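You operate a simulated robot arm through the tools that you are given. There is no shell and no other tool. Be economical: measure what you need, move in short steps, check, and stop when the job is done.

You run a simulated robot arm. Do the job below in one go: nothing can be reset, and whatever is moved stays where it is left.

JOB
Lift the large basket onto the drip tray and drain the tank.
Fine: shut the drain after, turn the pipe valve shut, spill no nuts.

The check looks at the end state, three seconds after you hand in, the way a careful person would. Anything else that was tipped, shoved, dropped, spilled or broken makes it a failure.

ROBOT AND FRAMES
A 7-joint arm with a two-finger parallel gripper, fixed in place. Base frame: the origin is at the foot of the arm, x ahead of it, y to its left, z up. Readings come in m, degrees, newtons and seconds.
With the tool pointing down near the work surface it reaches from about 0.34 to 0.78 m from the base axis. Its first joint turns from -166.0 to 166.0 degrees. Payload 3.91 kg.
Tool frame: the origin (TCP) lies between the finger pads and is the grasp point; the fingertips stand 0.03 m ahead of it; z points along the fingers, y is the line along which they close. The gripper opens to 0.11 m. The fingers are 0.02 m wide and 0.01 m thick; the gripper's body (0.048 by 0.112 m) begins 0.055 m behind the TCP.
Orientation is that of the tool frame in the base frame, as a unit quaternion [w, x, y, z]. With the fingers straight down and closing along the base's y, the tool's x points along the base's -x, its y along +y and its z along -z.

CONTROLS
- The arm moves only by the tool nudge_tool. Its argument "series" is a list of rows, each a list of 3 entries, a list of its own where there are three numbers: the opening, from 0 (shut) to 1 (fully open), then the shift along the tool's x, y, z in units of 250 mm (1.0 is 250 mm), then the turn, a rotation vector about the tool's x, y, z in units of 90 degrees (1.0 is 90 degrees). In form: [[claw, [tx, ty, tz], [ax, ay, az]], ...]. A call has 1 to 10 rows; each row is the pose to reach, as a shift and turn from the pose commanded when the call began, along the tool's axes at that moment. A call with a number of a shift or a turn outside -1 to 1 is refused whole. Rows are played at 5 a second. More than 0.05 m and 8.6 degrees between two rows, or a gripper value outside its range, and nothing of the call is played. A pose out of reach is approached as far as the arm can. The call stops where the force on the tool passes 40 N (or 10 N more than at its start, if that is more) or the arm is blocked; 0.2 s more then pass. Each finger travels about 0.153 m/s and halts on what it meets, pressing with about 27 N; the grip force reading is that of the motor and also rises with nothing between the fingers. The clock runs only during rows and for 0.2 s after the last one: add rows that repeat a pose to give the fingers time. It gives the time, the measured TCP pose, the force on the tool (base axes), the opening and the grip force at its end, in the units of the frame above (readings bear some noise).
- Cameras (640 x 400 px; columns grow to the right, rows downward): "scene" is fixed at [0.0482, 0.4998, 1.3092]; the picture's right is [-0.58, -0.82, 0.00], its down [-0.28, 0.20, -0.94] and it looks along [0.77, -0.54, -0.35] (base axes); focal length 214 px, centre (320, 200). "wrist" rides on the gripper at [0.077, 0.007, -0.115] in the tool frame; the picture's right is [-0.09, 1.00, 0.00], its down [-0.80, -0.07, -0.59] and it looks along [-0.59, -0.05, 0.80] (tool axes); focal length 270 px, centre (320, 200). There is no depth. A picture from a camera that has moved, and an enlarged one, comes with that camera's place and axes in the base frame and with its lens.
- get_image(camera): a new picture of that camera. The clock stands still meanwhile.
- slide_trunk(by): slides the trunk up (or, below 0, down) by that many m; the arm rides with it, the base frame stays. It gives what a move gives, with no picture.
- enlarge(camera, box): a new picture of the part [left, top, right, bottom] of that camera's present view, enlarged. The clock stands still meanwhile.
- finish_job(): hands the job in; it is judged then, once.

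Work in short steps. Places have to be worked out from the pictures, the camera data and where the tool is seen: move nearer, look again, correct. Check each grasp and each placing, and mend what went wrong. You have 120 turns and 84 pictures in all, those below and enlarged ones among them. Open the gripper and draw the arm clear of the work before you hand the job in, unless the task says otherwise; then end with one line.

The tools are called after ">>>" as name(argument=value, ...) on one line, values as JSON. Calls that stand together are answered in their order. nudge_tool: Moves the arm, as the interface text tells. Its arguments: {"type":"object","properties":{"series":{"type":"array"}},"required":["series"]} The other tools are called the same way: slide_trunk (by) slides the trunk up or down; get_image (camera) takes a picture; enlarge (camera, box) takes an enlarged picture of a part of a camera's view; finish_job () hands the job in.

At the start:

```text
time: 0.0
eef_pos: [0.3434, 0.1736, 1.3263]
tcp_rot: [0.0, 0.001, 1.0, 0.0]
contact_force: [-0.3, 0.0, 0.4]
opening: 0.1098
gripper_force: 0.0
trunk travel left (down, up): [-0.45, 0.16]
```

scene: 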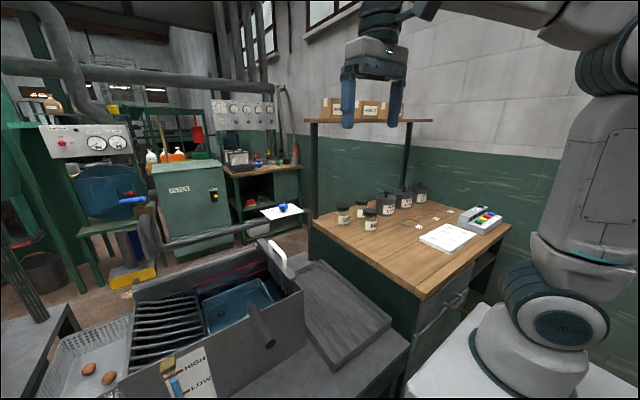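
wrist: 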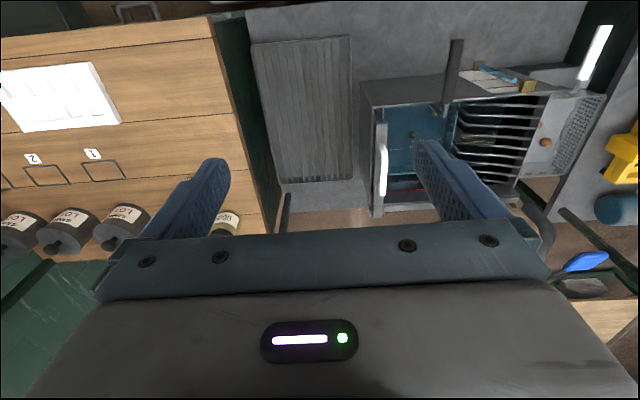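

I start by looking closely at the work area: the tank with the handles and baskets, and the pipe valves.

>>> enlarge(camera="scene", box=[40, 220, 420, 400])

>>> enlarge(camera="wrist", box=[340, 0, 640, 300])

>>> enlarge(camera="scene", box=[60, 90, 320, 280])

```text
1.68 times, centred on (230, 310) of scene
camera zoom: at [0.0482, 0.4998, 1.3092], right [-0.58, -0.82, 0.0], down [-0.28, 0.2, -0.94], along [0.77, -0.54, -0.35], focal length 361 px, centre (472, 15)
```

zoom: 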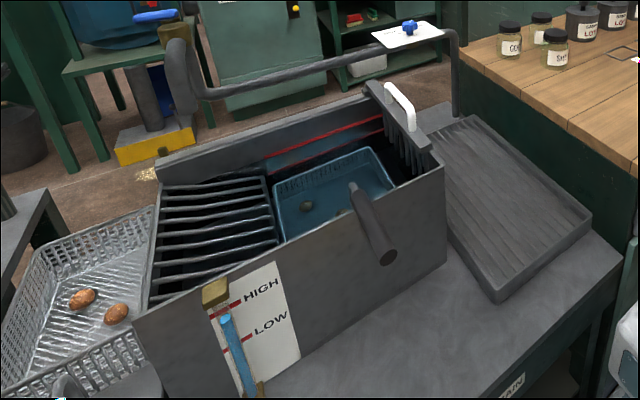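

```text
1.33 times, centred on (490, 150) of wrist
camera zoom: at [0.2668, 0.1794, 1.4385], right [0.09, 1.0, 0.0], down [0.8, -0.07, 0.59], along [0.59, -0.05, -0.8], focal length 360 px, centre (93, 267)
```

zoom: 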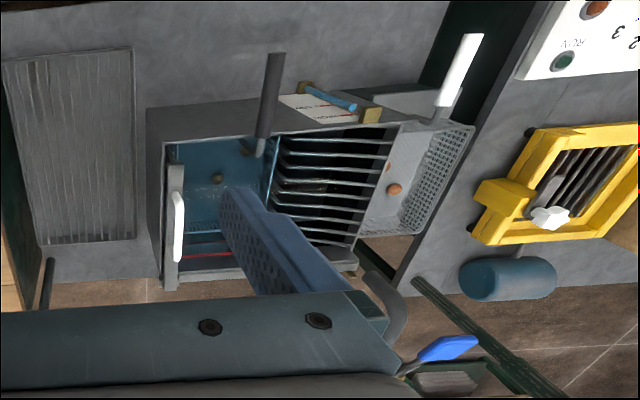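

```text
2.11 times, centred on (190, 185) of scene
camera zoom: at [0.0482, 0.4998, 1.3092], right [-0.58, -0.82, 0.0], down [-0.28, 0.2, -0.94], along [0.77, -0.54, -0.35], focal length 452 px, centre (594, 232)
```

zoom: 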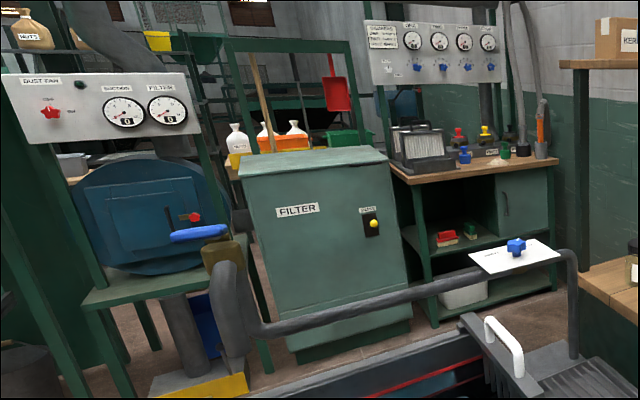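

The scene is crowded, so I enlarge specific parts before moving.

>>> enlarge(camera="scene", box=[190, 225, 330, 365])

>>> enlarge(camera="wrist", box=[350, 20, 550, 220])

>>> enlarge(camera="scene", box=[0, 290, 180, 400])

>>> enlarge(camera="wrist", box=[500, 0, 640, 110])

```text
2.86 times, centred on (260, 295) of scene
camera zoom: at [0.0482, 0.4998, 1.3092], right [-0.58, -0.82, 0.0], down [-0.28, 0.2, -0.94], along [0.77, -0.54, -0.35], focal length 613 px, centre (491, -71)
```

zoom: 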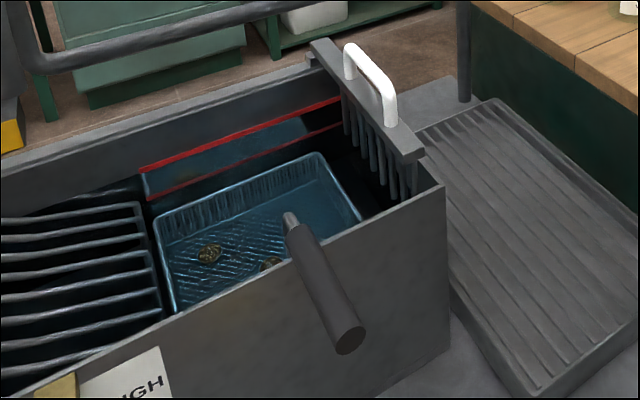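

```text
2.00 times, centred on (450, 120) of wrist
camera zoom: at [0.2668, 0.1794, 1.4385], right [0.09, 1.0, 0.0], down [0.8, -0.07, 0.59], along [0.59, -0.05, -0.8], focal length 541 px, centre (60, 360)
```

zoom: 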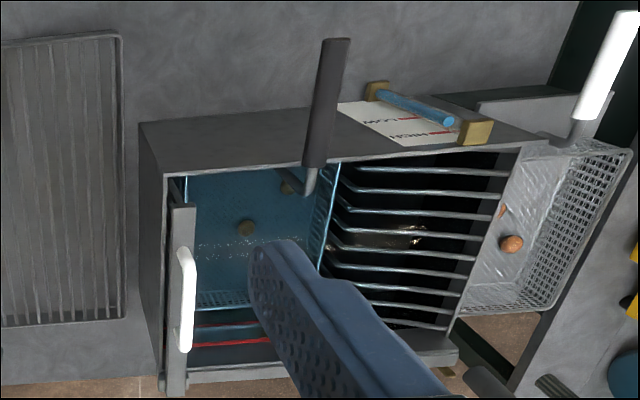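

```text
3.56 times, centred on (90, 345) of scene
camera zoom: at [0.0482, 0.4998, 1.3092], right [-0.58, -0.82, 0.0], down [-0.28, 0.2, -0.94], along [0.77, -0.54, -0.35], focal length 763 px, centre (1138, -316)
```

zoom: 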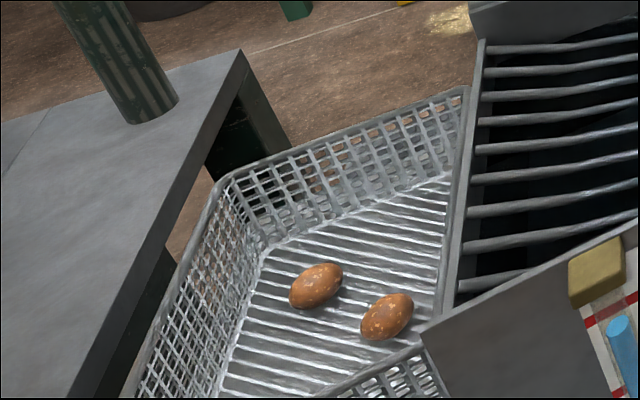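

```text
3.64 times, centred on (570, 55) of wrist
camera zoom: at [0.2668, 0.1794, 1.4385], right [0.09, 1.0, 0.0], down [0.8, -0.07, 0.59], along [0.59, -0.05, -0.8], focal length 983 px, centre (-589, 727)
```

zoom: 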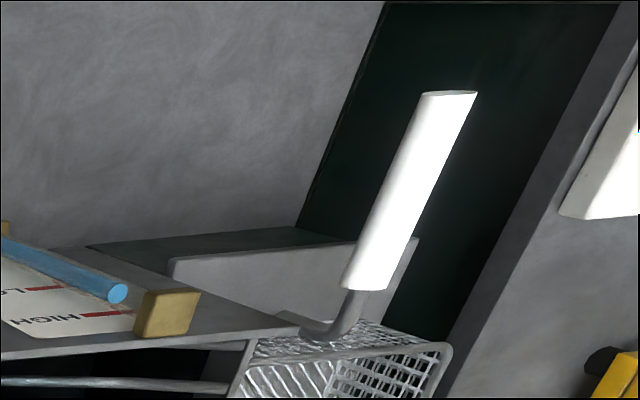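

Tank, submerged dark-handled basket, mesh white-handled basket, drip tray and several valves are visible. I shift the wrist camera left over the tank for a better look (pure y move, high up).

>>> nudge_tool(series=[[1, [0, 0.18, 0], [0, 0, 0]], [1, [0, 0.36, 0], [0, 0, 0]], [1, [0, 0.54, 0], [0, 0, 0]], [1, [0, 0.72, 0], [0, 0, 0]], [1, [0, 0.9, 0], [0, 0, 0]]])

>>> get_image(camera="wrist")

>>> enlarge(camera="scene", box=[240, 280, 420, 400])

```text
time: 1.2
eef_pos: [0.3398, 0.3873, 1.3222]
tcp_rot: [0.0, 0.001, 1.0, 0.001]
contact_force: [0.5, 0.2, 0.6]
opening: 0.1101
gripper_force: 0.3
out of reach, approached as far as the arm can: row 5
trunk travel left (down, up): [-0.45, 0.16]
```

```text
74 pictures are left
camera wrist: at [0.2638, 0.3925, 1.4357], right [0.09, 1.0, 0.0], down [0.8, -0.07, 0.59], along [0.59, -0.05, -0.8], focal length 270 px, centre (320, 200)
```

wrist: 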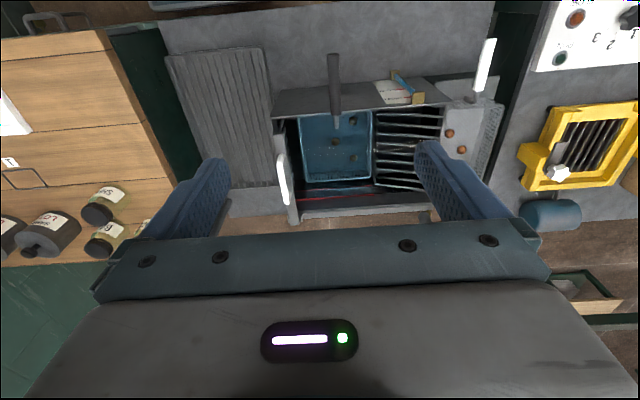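

```text
3.33 times, centred on (330, 340) of scene
camera zoom: at [0.0482, 0.4998, 1.3092], right [-0.58, -0.82, 0.0], down [-0.28, 0.2, -0.94], along [0.77, -0.54, -0.35], focal length 715 px, centre (287, -267)
```

zoom: 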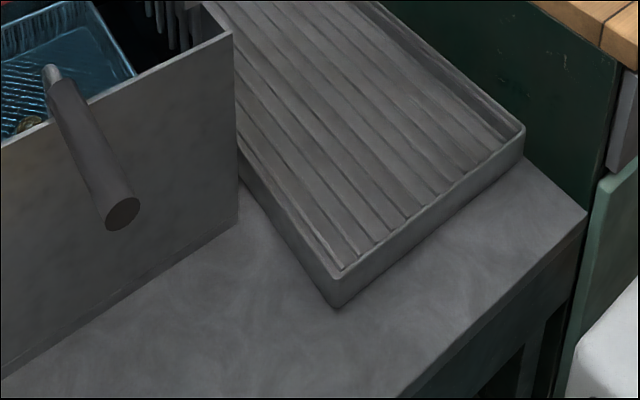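

I look at the "…AIN" label on the bench front, and enlarge the wrist view of the tank and baskets.

>>> enlarge(camera="scene", box=[200, 270, 500, 400])

>>> enlarge(camera="wrist", box=[255, 40, 515, 230])

>>> enlarge(camera="scene", box=[0, 170, 320, 400])

```text
2.13 times, centred on (350, 335) of scene
camera zoom: at [0.0482, 0.4998, 1.3092], right [-0.58, -0.82, 0.0], down [-0.28, 0.2, -0.94], along [0.77, -0.54, -0.35], focal length 458 px, centre (256, -88)
```

zoom: 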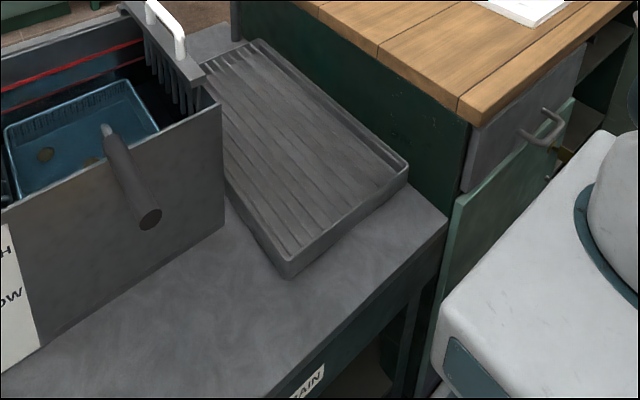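

```text
2.11 times, centred on (385, 135) of wrist
camera zoom: at [0.2638, 0.3925, 1.4357], right [0.09, 1.0, 0.0], down [0.8, -0.07, 0.59], along [0.59, -0.05, -0.8], focal length 569 px, centre (183, 337)
```

zoom: 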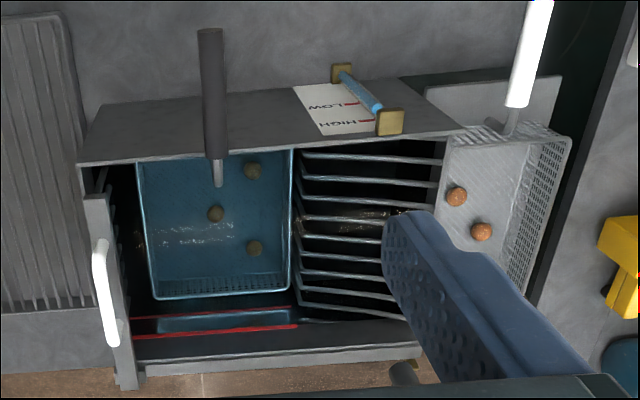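

```text
1.74 times, centred on (160, 285) of scene
camera zoom: at [0.0482, 0.4998, 1.3092], right [-0.58, -0.82, 0.0], down [-0.28, 0.2, -0.94], along [0.77, -0.54, -0.35], focal length 373 px, centre (598, 52)
```

zoom: 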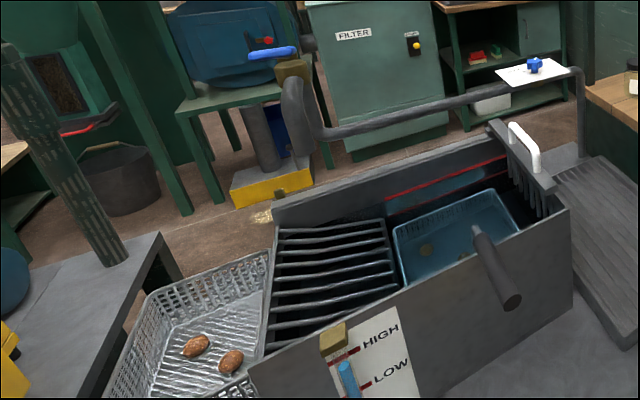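

Next I read the plate on the pipe and the lever at the pipe's left end.

>>> enlarge(camera="scene", box=[240, 190, 330, 250])

>>> enlarge(camera="scene", box=[90, 170, 190, 250])

>>> enlarge(camera="wrist", box=[500, 0, 640, 300])

```text
6.67 times, centred on (285, 220) of scene
camera zoom: at [0.0482, 0.4998, 1.3092], right [-0.58, -0.82, 0.0], down [-0.28, 0.2, -0.94], along [0.77, -0.54, -0.35], focal length 1430 px, centre (553, 67)
```

zoom: 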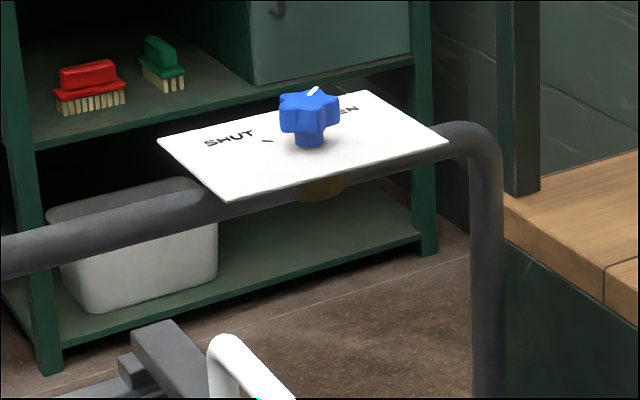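

```text
5.00 times, centred on (140, 210) of scene
camera zoom: at [0.0482, 0.4998, 1.3092], right [-0.58, -0.82, 0.0], down [-0.28, 0.2, -0.94], along [0.77, -0.54, -0.35], focal length 1072 px, centre (1220, 150)
```

zoom: 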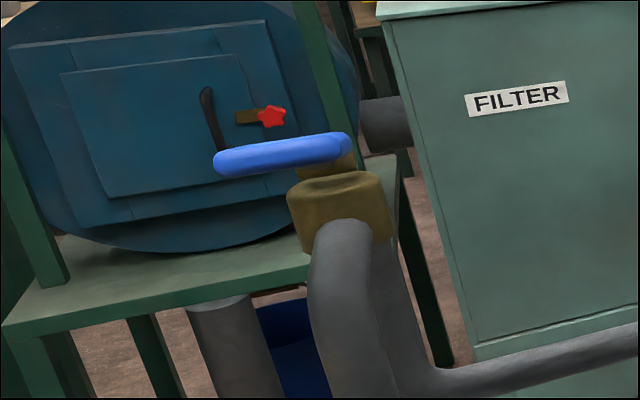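

```text
1.33 times, centred on (570, 150) of wrist
camera zoom: at [0.2638, 0.3925, 1.4357], right [0.09, 1.0, 0.0], down [0.8, -0.07, 0.59], along [0.59, -0.05, -0.8], focal length 360 px, centre (-13, 267)
```

zoom: 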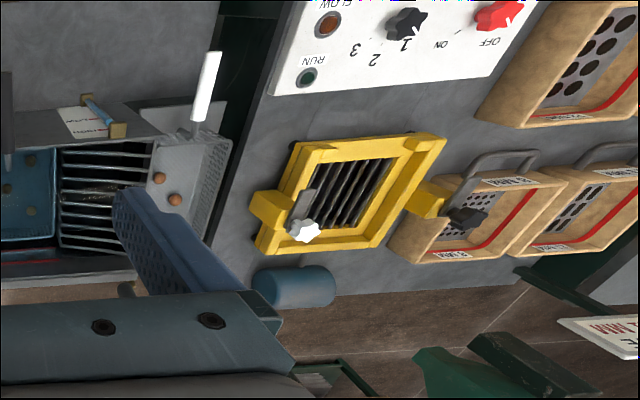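

The blue star knob on the plate marked SHUT/OPEN looks like the pipe valve. I need to see the bench front with its "DRAIN" label, so I bring the camera back and down on the near side.

>>> nudge_tool(series=[[1, [0.11, 0.05, 0.11], [0, 0, 0]], [1, [0.22, 0.1, 0.22], [0, 0, 0]], [1, [0.33, 0.15, 0.33], [0, 0, 0]], [1, [0.44, 0.2, 0.44], [0, 0, 0]], [1, [0.55, 0.25, 0.55], [0, 0, 0]], [1, [0.66, 0.3, 0.66], [0, 0, 0]], [1, [0.77, 0.35, 0.77], [0, 0, 0]], [1, [0.88, 0.4, 0.88], [0, 0, 0]], [1, [0.96, 0.44, 0.96], [0, 0, 0]]])

>>> get_image(camera="wrist")

>>> get_image(camera="scene")

```text
time: 3.2
eef_pos: [0.1048, 0.4959, 1.0822]
tcp_rot: [-0.001, -0.001, 1.0, 0.0]
contact_force: [0.4, 0.2, 0.6]
opening: 0.1099
gripper_force: 0.0
trunk travel left (down, up): [-0.45, 0.16]
```

```text
66 pictures are left
camera wrist: at [0.0285, 0.502, 1.1957], right [0.09, 1.0, 0.0], down [0.8, -0.07, 0.59], along [0.59, -0.05, -0.8], focal length 270 px, centre (320, 200)
```

wrist: 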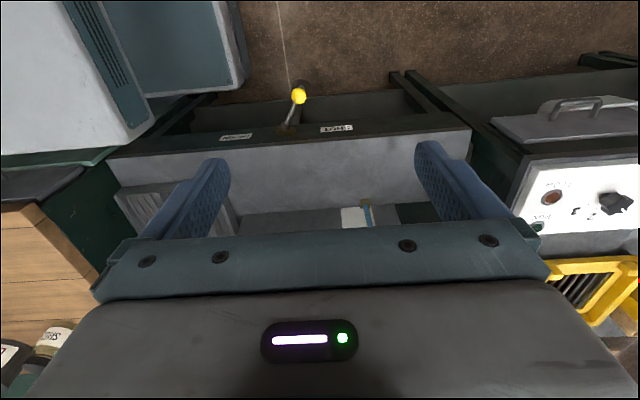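

```text
65 pictures are left
```

scene: 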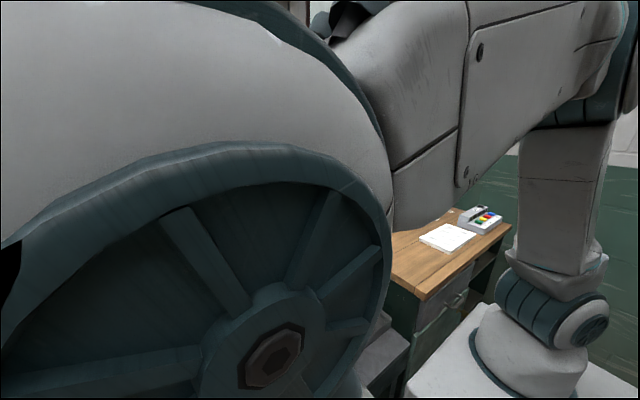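

Found it: a lever with a yellow knob on the bench front between two labels. I enlarge it.

>>> enlarge(camera="wrist", box=[205, 70, 375, 150])

```text
3.76 times, centred on (290, 110) of wrist
camera zoom: at [0.0285, 0.502, 1.1957], right [0.09, 1.0, 0.0], down [0.8, -0.07, 0.59], along [0.59, -0.05, -0.8], focal length 1018 px, centre (433, 539)
```

zoom: 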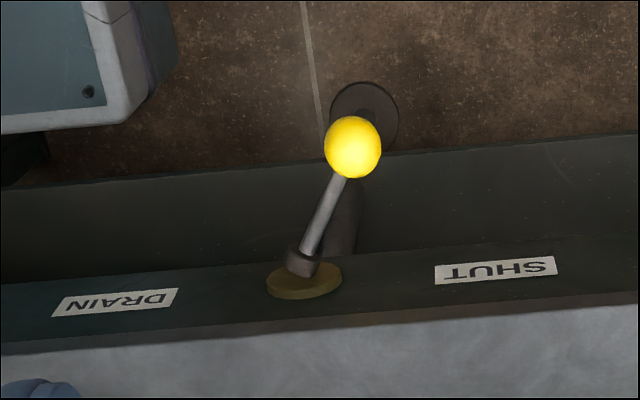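

Lever geometry is ambiguous in depth from one view; I lower the camera 0.2 m for parallax.

>>> nudge_tool(series=[[1, [0, 0, 0.18], [0, 0, 0]], [1, [0, 0, 0.36], [0, 0, 0]], [1, [0, 0, 0.54], [0, 0, 0]], [1, [0, 0, 0.72], [0, 0, 0]], [1, [0, 0, 0.8], [0, 0, 0]]])

>>> enlarge(camera="wrist", box=[100, 0, 420, 200])

```text
time: 4.4
eef_pos: [0.1044, 0.4966, 0.8821]
tcp_rot: [0.0, 0.0, 1.0, 0.0]
contact_force: [0.9, 0.2, -1.1]
opening: 0.1103
gripper_force: 0.0
trunk travel left (down, up): [-0.45, 0.16]
```

```text
2.00 times, centred on (260, 100) of wrist
camera zoom: at [0.027, 0.502, 0.9962], right [0.09, 1.0, 0.0], down [0.8, -0.07, 0.59], along [0.59, -0.05, -0.8], focal length 541 px, centre (440, 400)
```

zoom: 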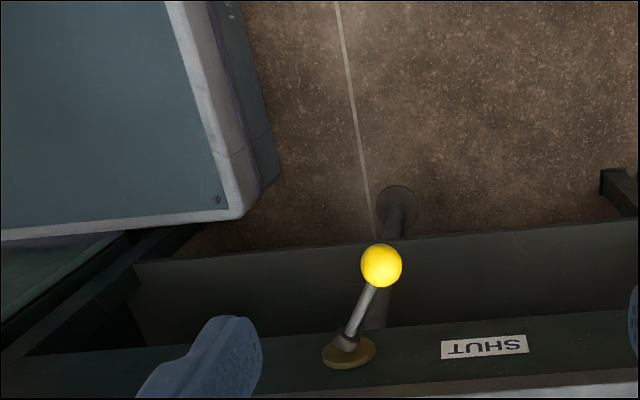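

The drain lever's knob comes out at about (0.19, 0.44, 0.585), pivot (0.262, 0.40, 0.60), turned toward SHUT. Now I raise and go over the tank to measure the two baskets.

>>> nudge_tool(series=[[1, [0, 0, -0.2], [0, 0, 0]], [1, [0, 0, -0.4], [0, 0, 0]], [1, [0, 0, -0.6], [0, 0, 0]], [1, [0, 0, -0.78], [0, 0, 0]], [1, [-0.19, 0.03, -0.8], [0, 0, 0]], [1, [-0.38, 0.06, -0.8], [0, 0, 0]], [1, [-0.57, 0.09, -0.8], [0, 0, 0]], [1, [-0.76, 0.12, -0.8], [0, 0, 0]], [1, [-0.95, 0.15, -0.8], [0, 0, 0]]])

>>> get_image(camera="wrist")

```text
time: 6.4
eef_pos: [0.3427, 0.5313, 1.0818]
tcp_rot: [-0.001, 0.0, 1.0, -0.001]
contact_force: [-0.6, 0.6, 1.1]
opening: 0.1102
gripper_force: 0.1
trunk travel left (down, up): [-0.45, 0.16]
```

```text
62 pictures are left
camera wrist: at [0.2674, 0.5378, 1.1967], right [0.09, 1.0, 0.0], down [0.8, -0.07, 0.59], along [0.59, -0.05, -0.8], focal length 270 px, centre (320, 200)
```

wrist: 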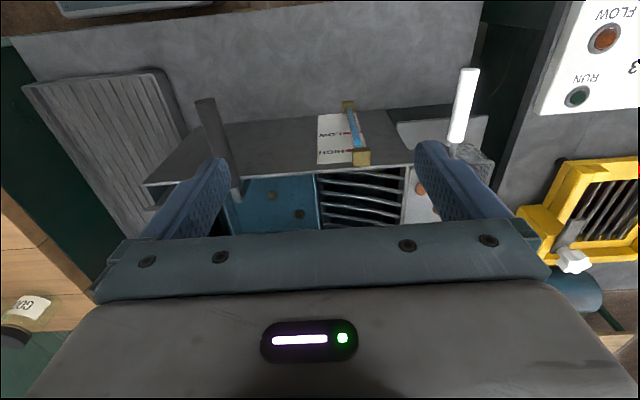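

The palm hides the tank; I go further forward.

>>> nudge_tool(series=[[1, [-0.19, 0, 0], [0, 0, 0]], [1, [-0.38, 0, 0], [0, 0, 0]], [1, [-0.57, 0, 0], [0, 0, 0]]])

>>> get_image(camera="wrist")

>>> get_image(camera="scene")

```text
time: 7.2
eef_pos: [0.4856, 0.5283, 1.0775]
tcp_rot: [0.0, 0.001, 1.0, -0.002]
contact_force: [-0.6, -0.4, 0.5]
opening: 0.1101
gripper_force: 0.0
trunk travel left (down, up): [-0.45, 0.16]
```

```text
61 pictures are left
camera wrist: at [0.4097, 0.535, 1.1918], right [0.09, 1.0, 0.0], down [0.8, -0.07, 0.59], along [0.59, -0.06, -0.81], focal length 270 px, centre (320, 200)
```

wrist: 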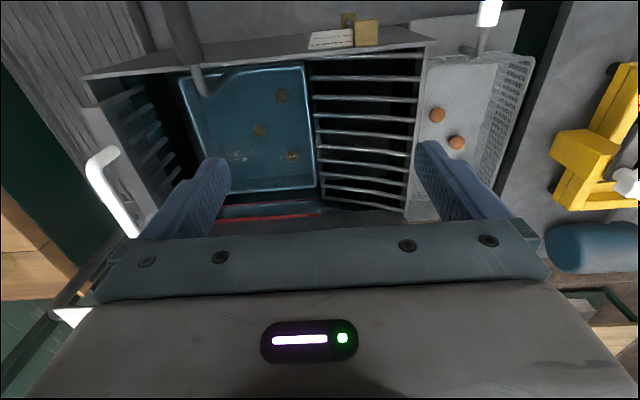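

```text
60 pictures are left
```

scene: 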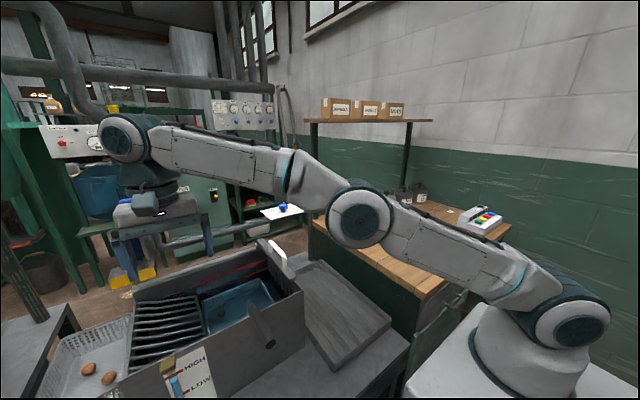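

Measurements: the submerged basket is about 0.20×0.18 m and the mesh one about 0.19×0.12 m, so the large basket is the one in the tank. Its dark handle runs along x from about 0.345 to 0.452 at y≈0.41, z≈0.905; the tank wall top is near z≈0.877. I move above the handle and look.

>>> nudge_tool(series=[[1, [0.1, -0.16, 0], [0, 0, 0]], [1, [0.2, -0.32, 0], [0, 0, 0]], [1, [0.244, -0.473, 0.1], [0, 0, 0]]])

>>> get_image(camera="wrist")

>>> enlarge(camera="scene", box=[140, 200, 400, 362])

```text
time: 8.0
eef_pos: [0.4189, 0.4123, 1.0586]
tcp_rot: [0.0, 0.001, 1.0, 0.001]
contact_force: [-0.9, -0.4, 0.1]
opening: 0.1102
gripper_force: 0.1
trunk travel left (down, up): [-0.45, 0.16]
```

```text
59 pictures are left
camera wrist: at [0.343, 0.4177, 1.171], right [0.09, 1.0, 0.0], down [0.8, -0.07, 0.59], along [0.59, -0.05, -0.8], focal length 270 px, centre (320, 200)
```

wrist: 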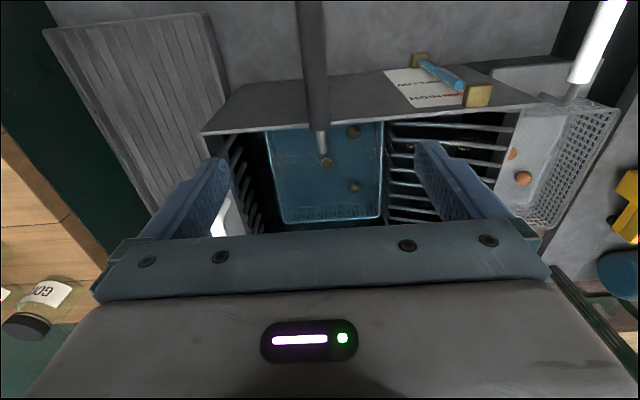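

```text
2.46 times, centred on (270, 281) of scene
camera zoom: at [0.0482, 0.4998, 1.3092], right [-0.58, -0.82, 0.0], down [-0.28, 0.2, -0.94], along [0.77, -0.54, -0.35], focal length 528 px, centre (443, 1)
```

zoom: 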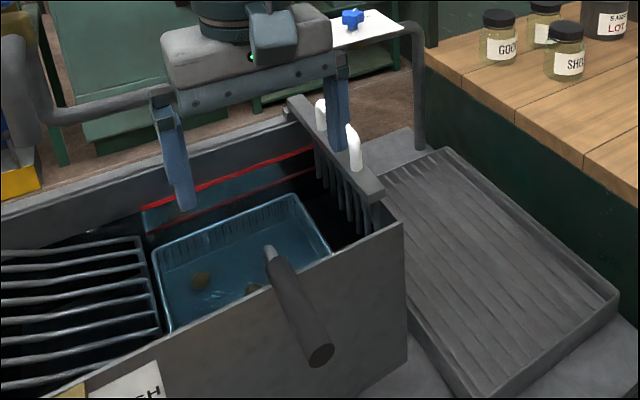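

The handle line checks out at y≈0.409. I descend with open fingers straddling it to TCP z≈0.87, keeping the tips outside the near wall.

>>> nudge_tool(series=[[1, [-0.01, -0.012, 0.18], [0, 0, 0]], [1, [-0.016, -0.012, 0.36], [0, 0, 0]], [1, [-0.016, -0.012, 0.54], [0, 0, 0]], [1, [-0.016, -0.012, 0.66], [0, 0, 0]], [1, [-0.016, -0.012, 0.7], [0, 0, 0]]])

>>> get_image(camera="wrist")

>>> enlarge(camera="scene", box=[180, 230, 340, 330])

```text
time: 9.2
eef_pos: [0.426, 0.4103, 0.8804]
tcp_rot: [0.0, 0.0, 1.0, 0.0]
contact_force: [0.2, 0.3, -0.8]
opening: 0.11
gripper_force: 0.1
trunk travel left (down, up): [-0.45, 0.16]
```

```text
57 pictures are left
camera wrist: at [0.3497, 0.4165, 0.9949], right [0.09, 1.0, 0.0], down [0.8, -0.07, 0.59], along [0.59, -0.05, -0.8], focal length 270 px, centre (320, 200)
```

wrist: 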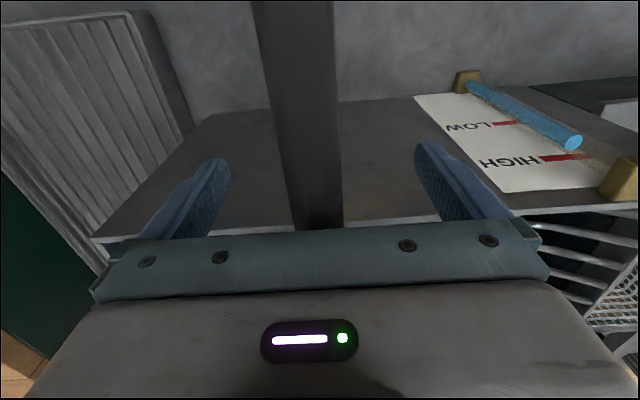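

```text
4.00 times, centred on (260, 280) of scene
camera zoom: at [0.0482, 0.4998, 1.3092], right [-0.58, -0.82, 0.0], down [-0.28, 0.2, -0.94], along [0.77, -0.54, -0.35], focal length 858 px, centre (560, -120)
```

zoom: 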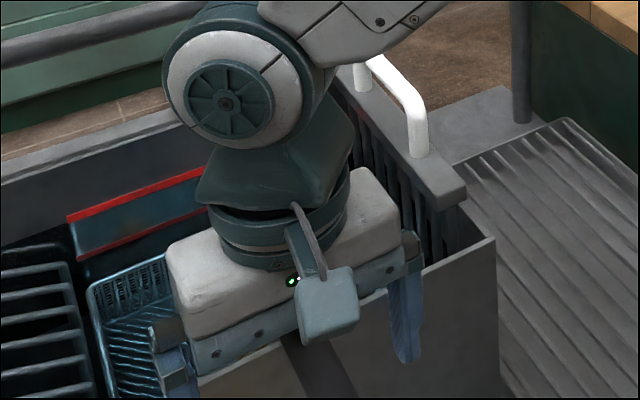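

Handle is between the fingers. I lower 12 mm more toward the palm and then close.

>>> nudge_tool(series=[[1, [0, 0, 0.025], [0, 0, 0]], [1, [0, 0, 0.048], [0, 0, 0]], [1, [0, 0, 0.048], [0, 0, 0]]])

>>> nudge_tool(series=[[0, [0, 0, 0], [0, 0, 0]], [0, [0, 0, 0], [0, 0, 0]], [0, [0, 0, 0], [0, 0, 0]], [0, [0, 0, 0], [0, 0, 0]], [0, [0, 0, 0], [0, 0, 0]]])

```text
time: 10.0
eef_pos: [0.4256, 0.4098, 0.8697]
tcp_rot: [0.0, -0.001, 1.0, 0.0]
contact_force: [0.4, 0.2, 0.2]
opening: 0.1102
gripper_force: 0.0
trunk travel left (down, up): [-0.45, 0.16]
```

```text
time: 11.2
eef_pos: [0.4254, 0.4104, 0.87]
tcp_rot: [0.0, 0.0, 1.0, 0.0]
contact_force: [-1.0, -1.1, -0.6]
opening: 0.0214
gripper_force: 26.9
trunk travel left (down, up): [-0.45, 0.16]
```

Gripped with opening 0.021 m, matching the handle. I lift 4 cm slowly and check the tilt.

>>> nudge_tool(series=[[0, [0, 0, -0.02], [0, 0, 0]], [0, [0, 0, -0.04], [0, 0, 0]], [0, [0, 0, -0.08], [0, 0, 0]], [0, [0, 0, -0.12], [0, 0, 0]], [0, [0, 0, -0.16], [0, 0, 0]]])

>>> enlarge(camera="scene", box=[160, 220, 340, 332])

>>> get_image(camera="wrist")

```text
time: 12.4
eef_pos: [0.4263, 0.411, 0.9098]
tcp_rot: [0.0, 0.0, 1.0, 0.0]
contact_force: [0.3, 0.2, -3.4]
opening: 0.0217
gripper_force: 26.8
trunk travel left (down, up): [-0.45, 0.16]
```

```text
3.56 times, centred on (250, 276) of scene
camera zoom: at [0.0482, 0.4998, 1.3092], right [-0.58, -0.82, 0.0], down [-0.28, 0.2, -0.94], along [0.77, -0.54, -0.35], focal length 763 px, centre (569, -70)
```

zoom: 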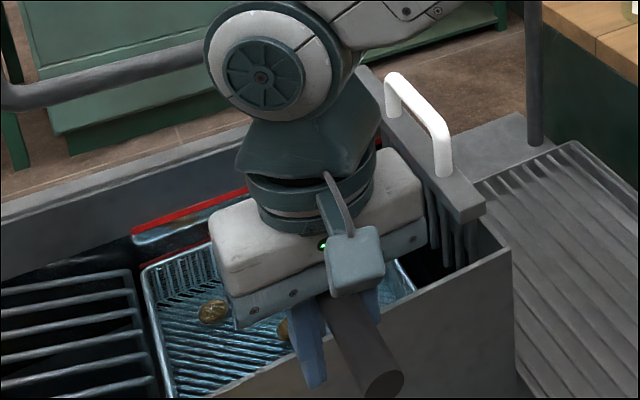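

```text
54 pictures are left
camera wrist: at [0.3502, 0.4173, 1.024], right [0.09, 1.0, 0.0], down [0.8, -0.07, 0.59], along [0.59, -0.05, -0.8], focal length 270 px, centre (320, 200)
```

wrist: 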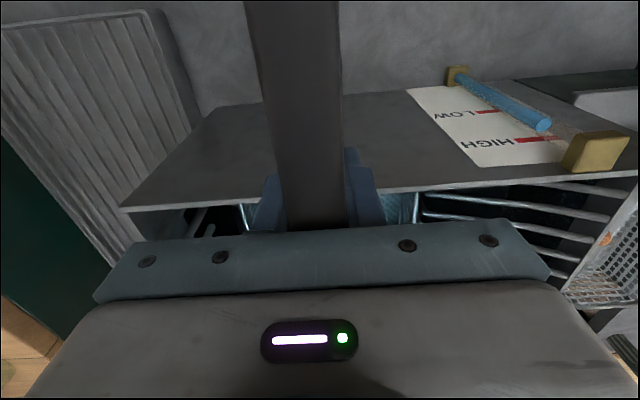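

Load is only ~3.4 N and the basket rises level. I lift another 10 cm and check again.

>>> nudge_tool(series=[[0, [0, 0, -0.05], [0, 0, 0]], [0, [0, 0, -0.11], [0, 0, 0]], [0, [0, 0, -0.18], [0, 0, 0]], [0, [0, 0, -0.25], [0, 0, 0]], [0, [0, 0, -0.32], [0, 0, 0]], [0, [0, 0, -0.39], [0, 0, 0]], [0, [0, 0, -0.44], [0, 0, 0]]])

>>> enlarge(camera="scene", box=[140, 180, 360, 320])

```text
time: 14.0
eef_pos: [0.428, 0.4093, 1.0195]
tcp_rot: [0.0, -0.001, 1.0, 0.0]
contact_force: [-0.2, 1.0, -4.1]
opening: 0.0216
gripper_force: 27.1
trunk travel left (down, up): [-0.45, 0.16]
```

```text
2.86 times, centred on (250, 250) of scene
camera zoom: at [0.0482, 0.4998, 1.3092], right [-0.58, -0.82, 0.0], down [-0.28, 0.2, -0.94], along [0.77, -0.54, -0.35], focal length 613 px, centre (520, 57)
```

zoom: 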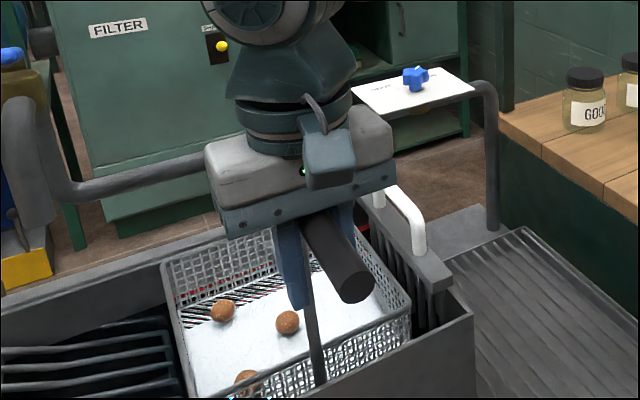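

Basket is level with its three nuts. I raise it another 14 cm to clear the white handle.

>>> nudge_tool(series=[[0, [0, 0, -0.06], [0, 0, 0]], [0, [0, 0, -0.12], [0, 0, 0]], [0, [0, 0, -0.19], [0, 0, 0]], [0, [0, 0, -0.26], [0, 0, 0]], [0, [0, 0, -0.33], [0, 0, 0]], [0, [0, 0, -0.4], [0, 0, 0]], [0, [0, 0, -0.47], [0, 0, 0]], [0, [0, 0, -0.53], [0, 0, 0]], [0, [0, 0, -0.56], [0, 0, 0]]])

>>> get_image(camera="scene")

```text
time: 16.0
eef_pos: [0.4277, 0.4112, 1.1603]
tcp_rot: [0.0, -0.001, 1.0, 0.0]
contact_force: [0.0, 1.4, -4.1]
opening: 0.0215
gripper_force: 26.4
trunk travel left (down, up): [-0.45, 0.16]
```

```text
52 pictures are left
```

scene: 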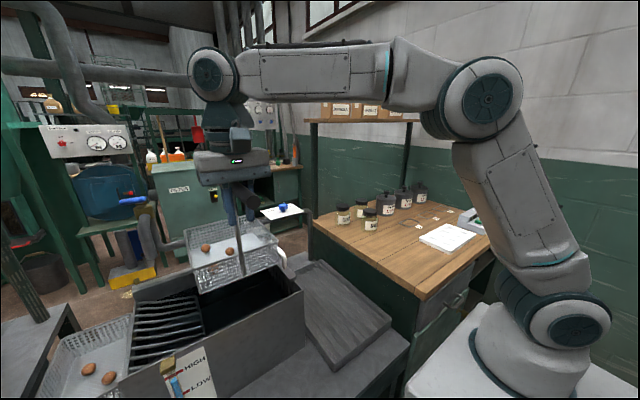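

Clear of everything. I traverse toward the drip tray (target TCP about x 0.395, y 0.128), gently.

>>> nudge_tool(series=[[0, [0.005, -0.04, 0], [0, 0, 0]], [0, [0.01, -0.1, 0], [0, 0, 0]], [0, [0.02, -0.17, 0], [0, 0, 0]], [0, [0.03, -0.24, 0], [0, 0, 0]], [0, [0.04, -0.31, 0], [0, 0, 0]], [0, [0.05, -0.38, 0], [0, 0, 0]], [0, [0.06, -0.45, 0], [0, 0, 0]], [0, [0.07, -0.52, 0], [0, 0, 0]], [0, [0.07, -0.57, 0], [0, 0, 0]], [0, [0.07, -0.6, 0], [0, 0, 0]]])

>>> nudge_tool(series=[[0, [0.005, -0.04, 0], [0, 0, 0]], [0, [0.01, -0.1, 0], [0, 0, 0]], [0, [0.02, -0.17, 0], [0, 0, 0]], [0, [0.03, -0.24, 0], [0, 0, 0]], [0, [0.04, -0.31, 0], [0, 0, 0]], [0, [0.05, -0.38, 0], [0, 0, 0]], [0, [0.06, -0.44, 0], [0, 0, 0]], [0, [0.06, -0.49, 0], [0, 0, 0]], [0, [0.06, -0.53, 0], [0, 0, 0]]])

>>> get_image(camera="scene")

>>> get_image(camera="wrist")

```text
time: 18.2
eef_pos: [0.4108, 0.2612, 1.1601]
tcp_rot: [0.0, 0.0, 1.0, 0.0]
contact_force: [0.8, -0.3, -4.1]
opening: 0.0215
gripper_force: 27.0
trunk travel left (down, up): [-0.45, 0.16]
```

```text
time: 20.2
eef_pos: [0.395, 0.1281, 1.158]
tcp_rot: [0.0, 0.002, 1.0, 0.0]
contact_force: [0.9, 0.0, -5.4]
opening: 0.0215
gripper_force: 27.3
trunk travel left (down, up): [-0.45, 0.16]
```

```text
51 pictures are left
```

scene: 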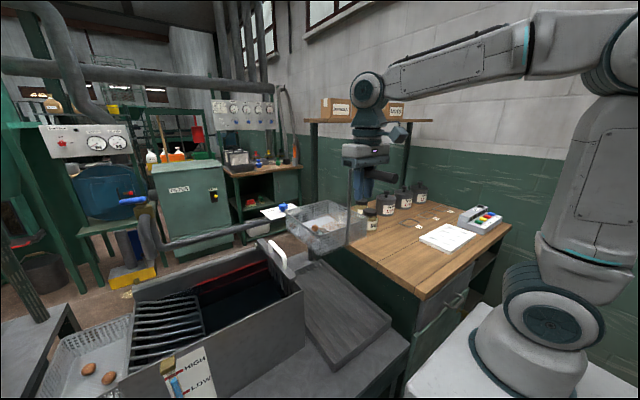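

```text
50 pictures are left
camera wrist: at [0.3189, 0.133, 1.2719], right [0.09, 1.0, 0.0], down [0.8, -0.07, 0.59], along [0.59, -0.05, -0.8], focal length 270 px, centre (320, 200)
```

wrist: 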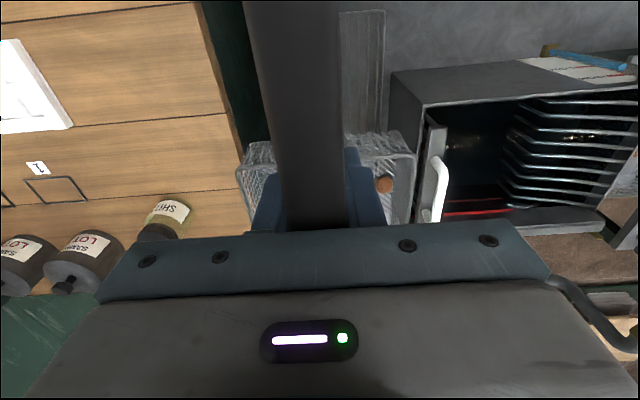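

Aligned over the tray with clearance to bench (y≈−0.04) and tank. I lower by 0.2 m, then look.

>>> nudge_tool(series=[[0, [0, 0, 0.05], [0, 0, 0]], [0, [0, 0, 0.13], [0, 0, 0]], [0, [0, 0, 0.22], [0, 0, 0]], [0, [0, 0, 0.32], [0, 0, 0]], [0, [0, 0, 0.42], [0, 0, 0]], [0, [0, 0, 0.52], [0, 0, 0]], [0, [0, 0, 0.61], [0, 0, 0]], [0, [0, 0, 0.7], [0, 0, 0]], [0, [0, 0, 0.77], [0, 0, 0]], [0, [0, 0, 0.8], [0, 0, 0]]])

>>> enlarge(camera="scene", box=[220, 200, 440, 380])

>>> get_image(camera="wrist")

```text
time: 22.4
eef_pos: [0.3923, 0.1284, 0.9582]
tcp_rot: [0.0, 0.0, 1.0, 0.0]
contact_force: [-0.4, 0.0, -4.7]
opening: 0.0214
gripper_force: 26.8
trunk travel left (down, up): [-0.45, 0.16]
```

```text
2.22 times, centred on (330, 290) of scene
camera zoom: at [0.0482, 0.4998, 1.3092], right [-0.58, -0.82, 0.0], down [-0.28, 0.2, -0.94], along [0.77, -0.54, -0.35], focal length 477 px, centre (298, 0)
```

zoom: 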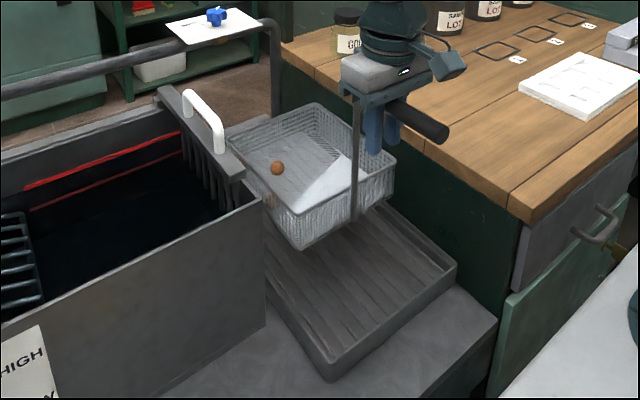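

```text
48 pictures are left
camera wrist: at [0.3169, 0.1345, 1.0725], right [0.09, 1.0, 0.0], down [0.8, -0.07, 0.59], along [0.59, -0.05, -0.8], focal length 270 px, centre (320, 200)
```

wrist: 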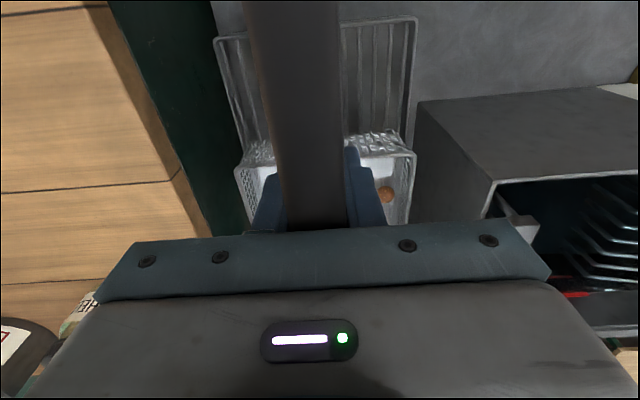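

Centred on the tray. I lower 6 cm and then in small steps watching the load.

>>> nudge_tool(series=[[0, [0, 0, 0.06], [0, 0, 0]], [0, [0, 0, 0.12], [0, 0, 0]], [0, [0, 0, 0.18], [0, 0, 0]], [0, [0, 0, 0.24], [0, 0, 0]], [0, [0, 0, 0.24], [0, 0, 0]]])

>>> enlarge(camera="scene", box=[240, 220, 400, 340])

```text
time: 23.6
eef_pos: [0.3961, 0.1286, 0.8993]
tcp_rot: [0.0, 0.001, 1.0, 0.0]
contact_force: [0.2, 0.2, -4.3]
opening: 0.0217
gripper_force: 27.0
trunk travel left (down, up): [-0.45, 0.16]
```

```text
3.33 times, centred on (320, 280) of scene
camera zoom: at [0.0482, 0.4998, 1.3092], right [-0.58, -0.82, 0.0], down [-0.28, 0.2, -0.94], along [0.77, -0.54, -0.35], focal length 715 px, centre (320, -67)
```

zoom: 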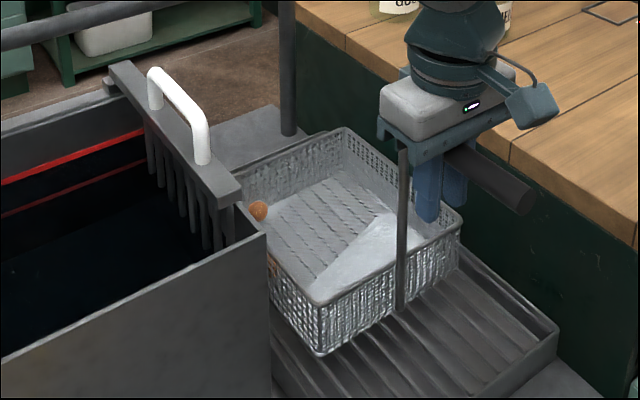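

Still hanging free (−4.3 N). I continue in 3 mm rows.

>>> nudge_tool(series=[[0, [0, 0, 0.012], [0, 0, 0]], [0, [0, 0, 0.024], [0, 0, 0]], [0, [0, 0, 0.036], [0, 0, 0]], [0, [0, 0, 0.048], [0, 0, 0]], [0, [0, 0, 0.06], [0, 0, 0]]])

>>> nudge_tool(series=[[0, [0, 0, 0.012], [0, 0, 0]], [0, [0, 0, 0.024], [0, 0, 0]], [0, [0, 0, 0.036], [0, 0, 0]]])

```text
time: 24.8
eef_pos: [0.3945, 0.1293, 0.8867]
tcp_rot: [0.003, 0.0, 1.0, 0.0]
contact_force: [-6.3, -0.4, 34.2]
opening: 0.0213
gripper_force: 27.1
trunk travel left (down, up): [-0.45, 0.16]
```

```text
time: 25.1
eef_pos: [0.3936, 0.1281, 0.8867]
tcp_rot: [0.004, 0.0, 1.0, 0.001]
contact_force: [-7.4, -2.7, 26.7]
opening: 0.0216
gripper_force: 27.1
trunk travel left (down, up): [-0.45, 0.16]
stopped in row 1: the force on the tool passed its limit (the readings are from after the stop); the commanded pose is now the measured one
```

Contact with the tray at z≈0.888. I ease up 2 mm to relieve pressure before releasing.

>>> nudge_tool(series=[[0, [0, 0, -0.004], [0, 0, 0]], [0, [0, 0, -0.008], [0, 0, 0]], [0, [0, 0, -0.008], [0, 0, 0]]])

>>> enlarge(camera="scene", box=[240, 220, 400, 340])

```text
time: 25.9
eef_pos: [0.3942, 0.1291, 0.8862]
tcp_rot: [0.002, -0.001, 1.0, 0.0]
contact_force: [-1.4, -1.4, 17.0]
opening: 0.0215
gripper_force: 26.8
trunk travel left (down, up): [-0.45, 0.16]
```

```text
3.33 times, centred on (320, 280) of scene
camera zoom: at [0.0482, 0.4998, 1.3092], right [-0.58, -0.82, 0.0], down [-0.28, 0.2, -0.94], along [0.77, -0.54, -0.35], focal length 715 px, centre (320, -67)
```

zoom: 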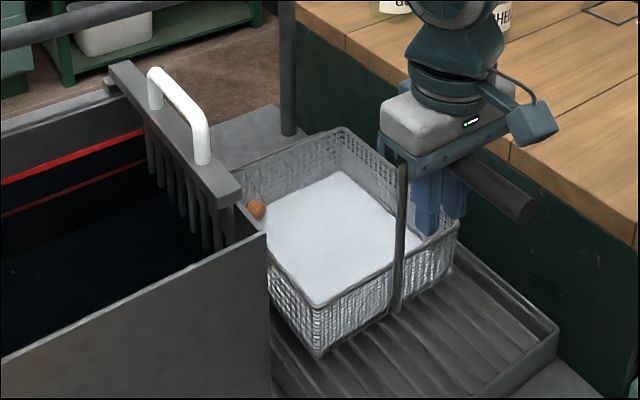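

Still 17 N down; I ease up another 2 mm.

>>> nudge_tool(series=[[0, [0, 0, -0.004], [0, 0, 0]], [0, [0, 0, -0.008], [0, 0, 0]], [0, [0, 0, -0.008], [0, 0, 0]]])

>>> enlarge(camera="wrist", box=[160, 0, 460, 240])

```text
time: 26.7
eef_pos: [0.3954, 0.1293, 0.8869]
tcp_rot: [0.001, 0.0, 1.0, -0.001]
contact_force: [-1.1, -0.6, 1.3]
opening: 0.0217
gripper_force: 26.8
trunk travel left (down, up): [-0.45, 0.16]
```

```text
1.67 times, centred on (310, 120) of wrist
camera zoom: at [0.319, 0.1346, 1.0005], right [0.09, 1.0, 0.0], down [0.8, -0.07, 0.6], along [0.59, -0.05, -0.8], focal length 450 px, centre (337, 333)
```

zoom: 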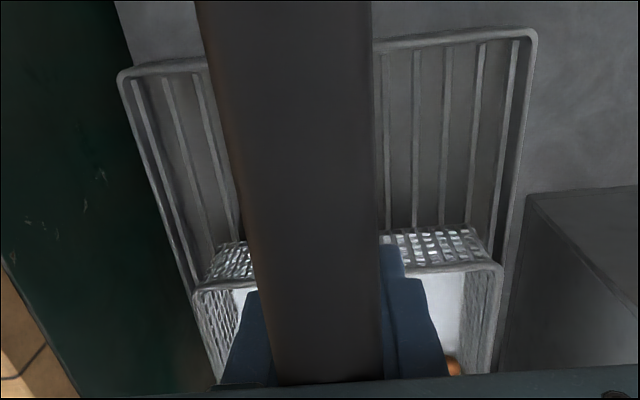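

Nearly neutral force, basket within the tray rim. I open the gripper and, after that, rise straight up.

>>> nudge_tool(series=[[0.4, [0, 0, 0], [0, 0, 0]], [0.7, [0, 0, 0], [0, 0, 0]], [0.7, [0, 0, 0], [0, 0, 0]], [0.7, [0, 0, -0.05], [0, 0, 0]], [0.7, [0, 0, -0.15], [0, 0, 0]], [0.7, [0, 0, -0.3], [0, 0, 0]], [0.7, [0, 0, -0.48], [0, 0, 0]], [0.7, [0, 0, -0.66], [0, 0, 0]], [0.7, [0, 0, -0.84], [0, 0, 0]]])

>>> get_image(camera="scene")

>>> get_image(camera="wrist")

```text
time: 28.7
eef_pos: [0.3928, 0.1328, 1.1003]
tcp_rot: [0.002, -0.001, 1.0, 0.001]
contact_force: [-0.5, -0.2, -0.5]
opening: 0.077
gripper_force: 0.0
trunk travel left (down, up): [-0.45, 0.16]
```

```text
44 pictures are left
```

scene: 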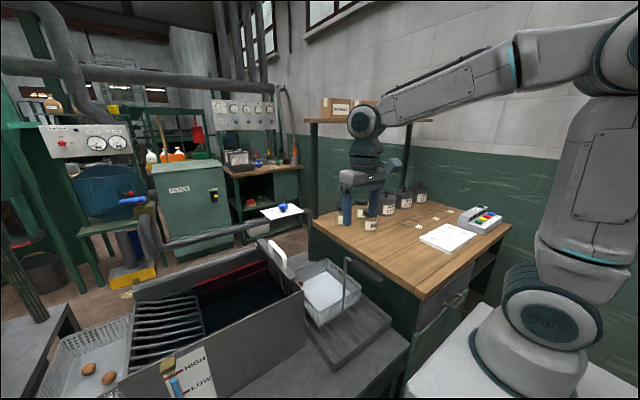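

```text
43 pictures are left
camera wrist: at [0.317, 0.1394, 1.214], right [0.09, 1.0, 0.0], down [0.8, -0.07, 0.6], along [0.59, -0.05, -0.8], focal length 270 px, centre (320, 200)
```

wrist: 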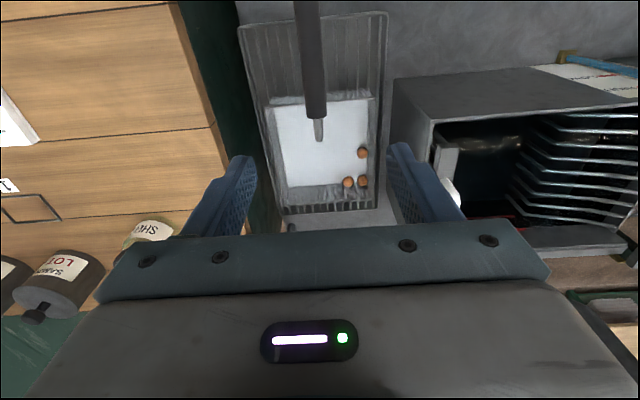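

Basket sits in the tray upright with all three nuts. Next is the pipe valve; I move forward at height to see its plate.

>>> nudge_tool(series=[[1, [-0.1, 0.02, -0.16], [0, 0, 0]], [1, [-0.25, 0.04, -0.26], [0, 0, 0]], [1, [-0.42, 0.06, -0.3], [0, 0, 0]], [1, [-0.6, 0.08, -0.3], [0, 0, 0]]])

>>> get_image(camera="wrist")

```text
time: 29.7
eef_pos: [0.5468, 0.1503, 1.1736]
tcp_rot: [0.001, 0.0, 1.0, 0.001]
contact_force: [0.3, -0.2, 0.0]
opening: 0.1101
gripper_force: 0.1
trunk travel left (down, up): [-0.45, 0.16]
```

```text
42 pictures are left
camera wrist: at [0.4719, 0.1573, 1.2875], right [0.09, 1.0, 0.0], down [0.8, -0.07, 0.6], along [0.59, -0.05, -0.8], focal length 270 px, centre (320, 200)
```

wrist: 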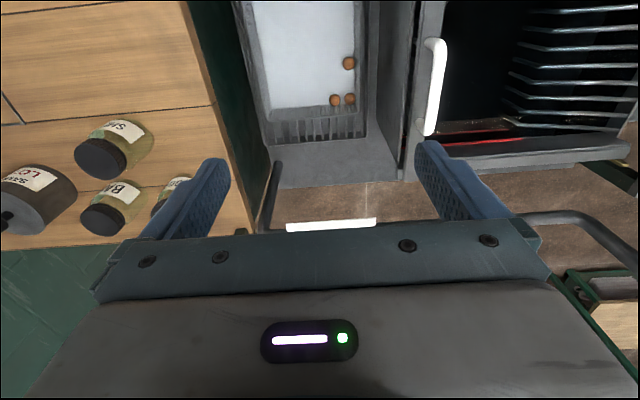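

The plate's near edge shows at about x≈0.77. I move farther forward to see the knob.

>>> nudge_tool(series=[[1, [-0.18, 0, 0], [0, 0, 0]], [1, [-0.36, 0, 0], [0, 0, 0]], [1, [-0.54, 0, 0], [0, 0, 0]], [1, [-0.66, 0, 0], [0, 0, 0]]])

>>> get_image(camera="wrist")

>>> enlarge(camera="scene", box=[240, 150, 340, 250])

```text
time: 30.7
eef_pos: [0.6876, 0.1267, 1.1616]
tcp_rot: [0.0, 0.0, 1.0, 0.0]
contact_force: [0.4, -1.0, -1.0]
opening: 0.1101
gripper_force: 0.1
out of reach, approached as far as the arm can: row 3, 4
trunk travel left (down, up): [-0.45, 0.16]
```

```text
41 pictures are left
camera wrist: at [0.6112, 0.1328, 1.2758], right [0.09, 1.0, 0.0], down [0.8, -0.07, 0.59], along [0.59, -0.05, -0.8], focal length 270 px, centre (320, 200)
```

wrist: 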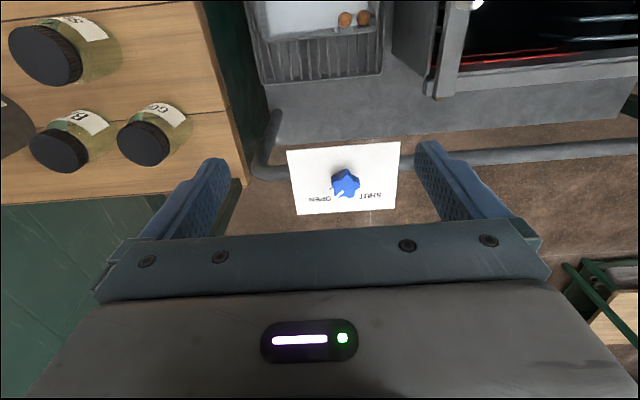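

```text
4.00 times, centred on (290, 200) of scene
camera zoom: at [0.0482, 0.4998, 1.3092], right [-0.58, -0.82, 0.0], down [-0.28, 0.2, -0.94], along [0.77, -0.54, -0.35], focal length 858 px, centre (440, 200)
```

zoom: 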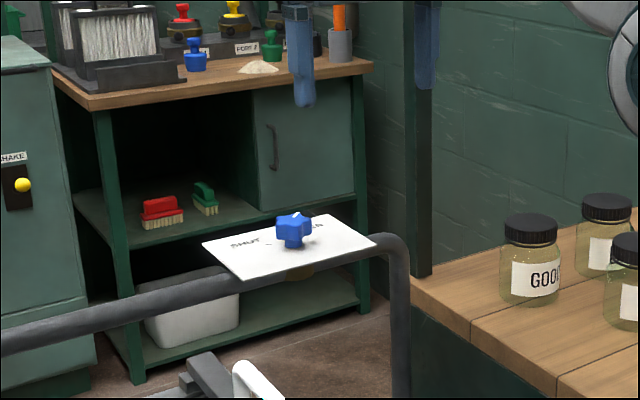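

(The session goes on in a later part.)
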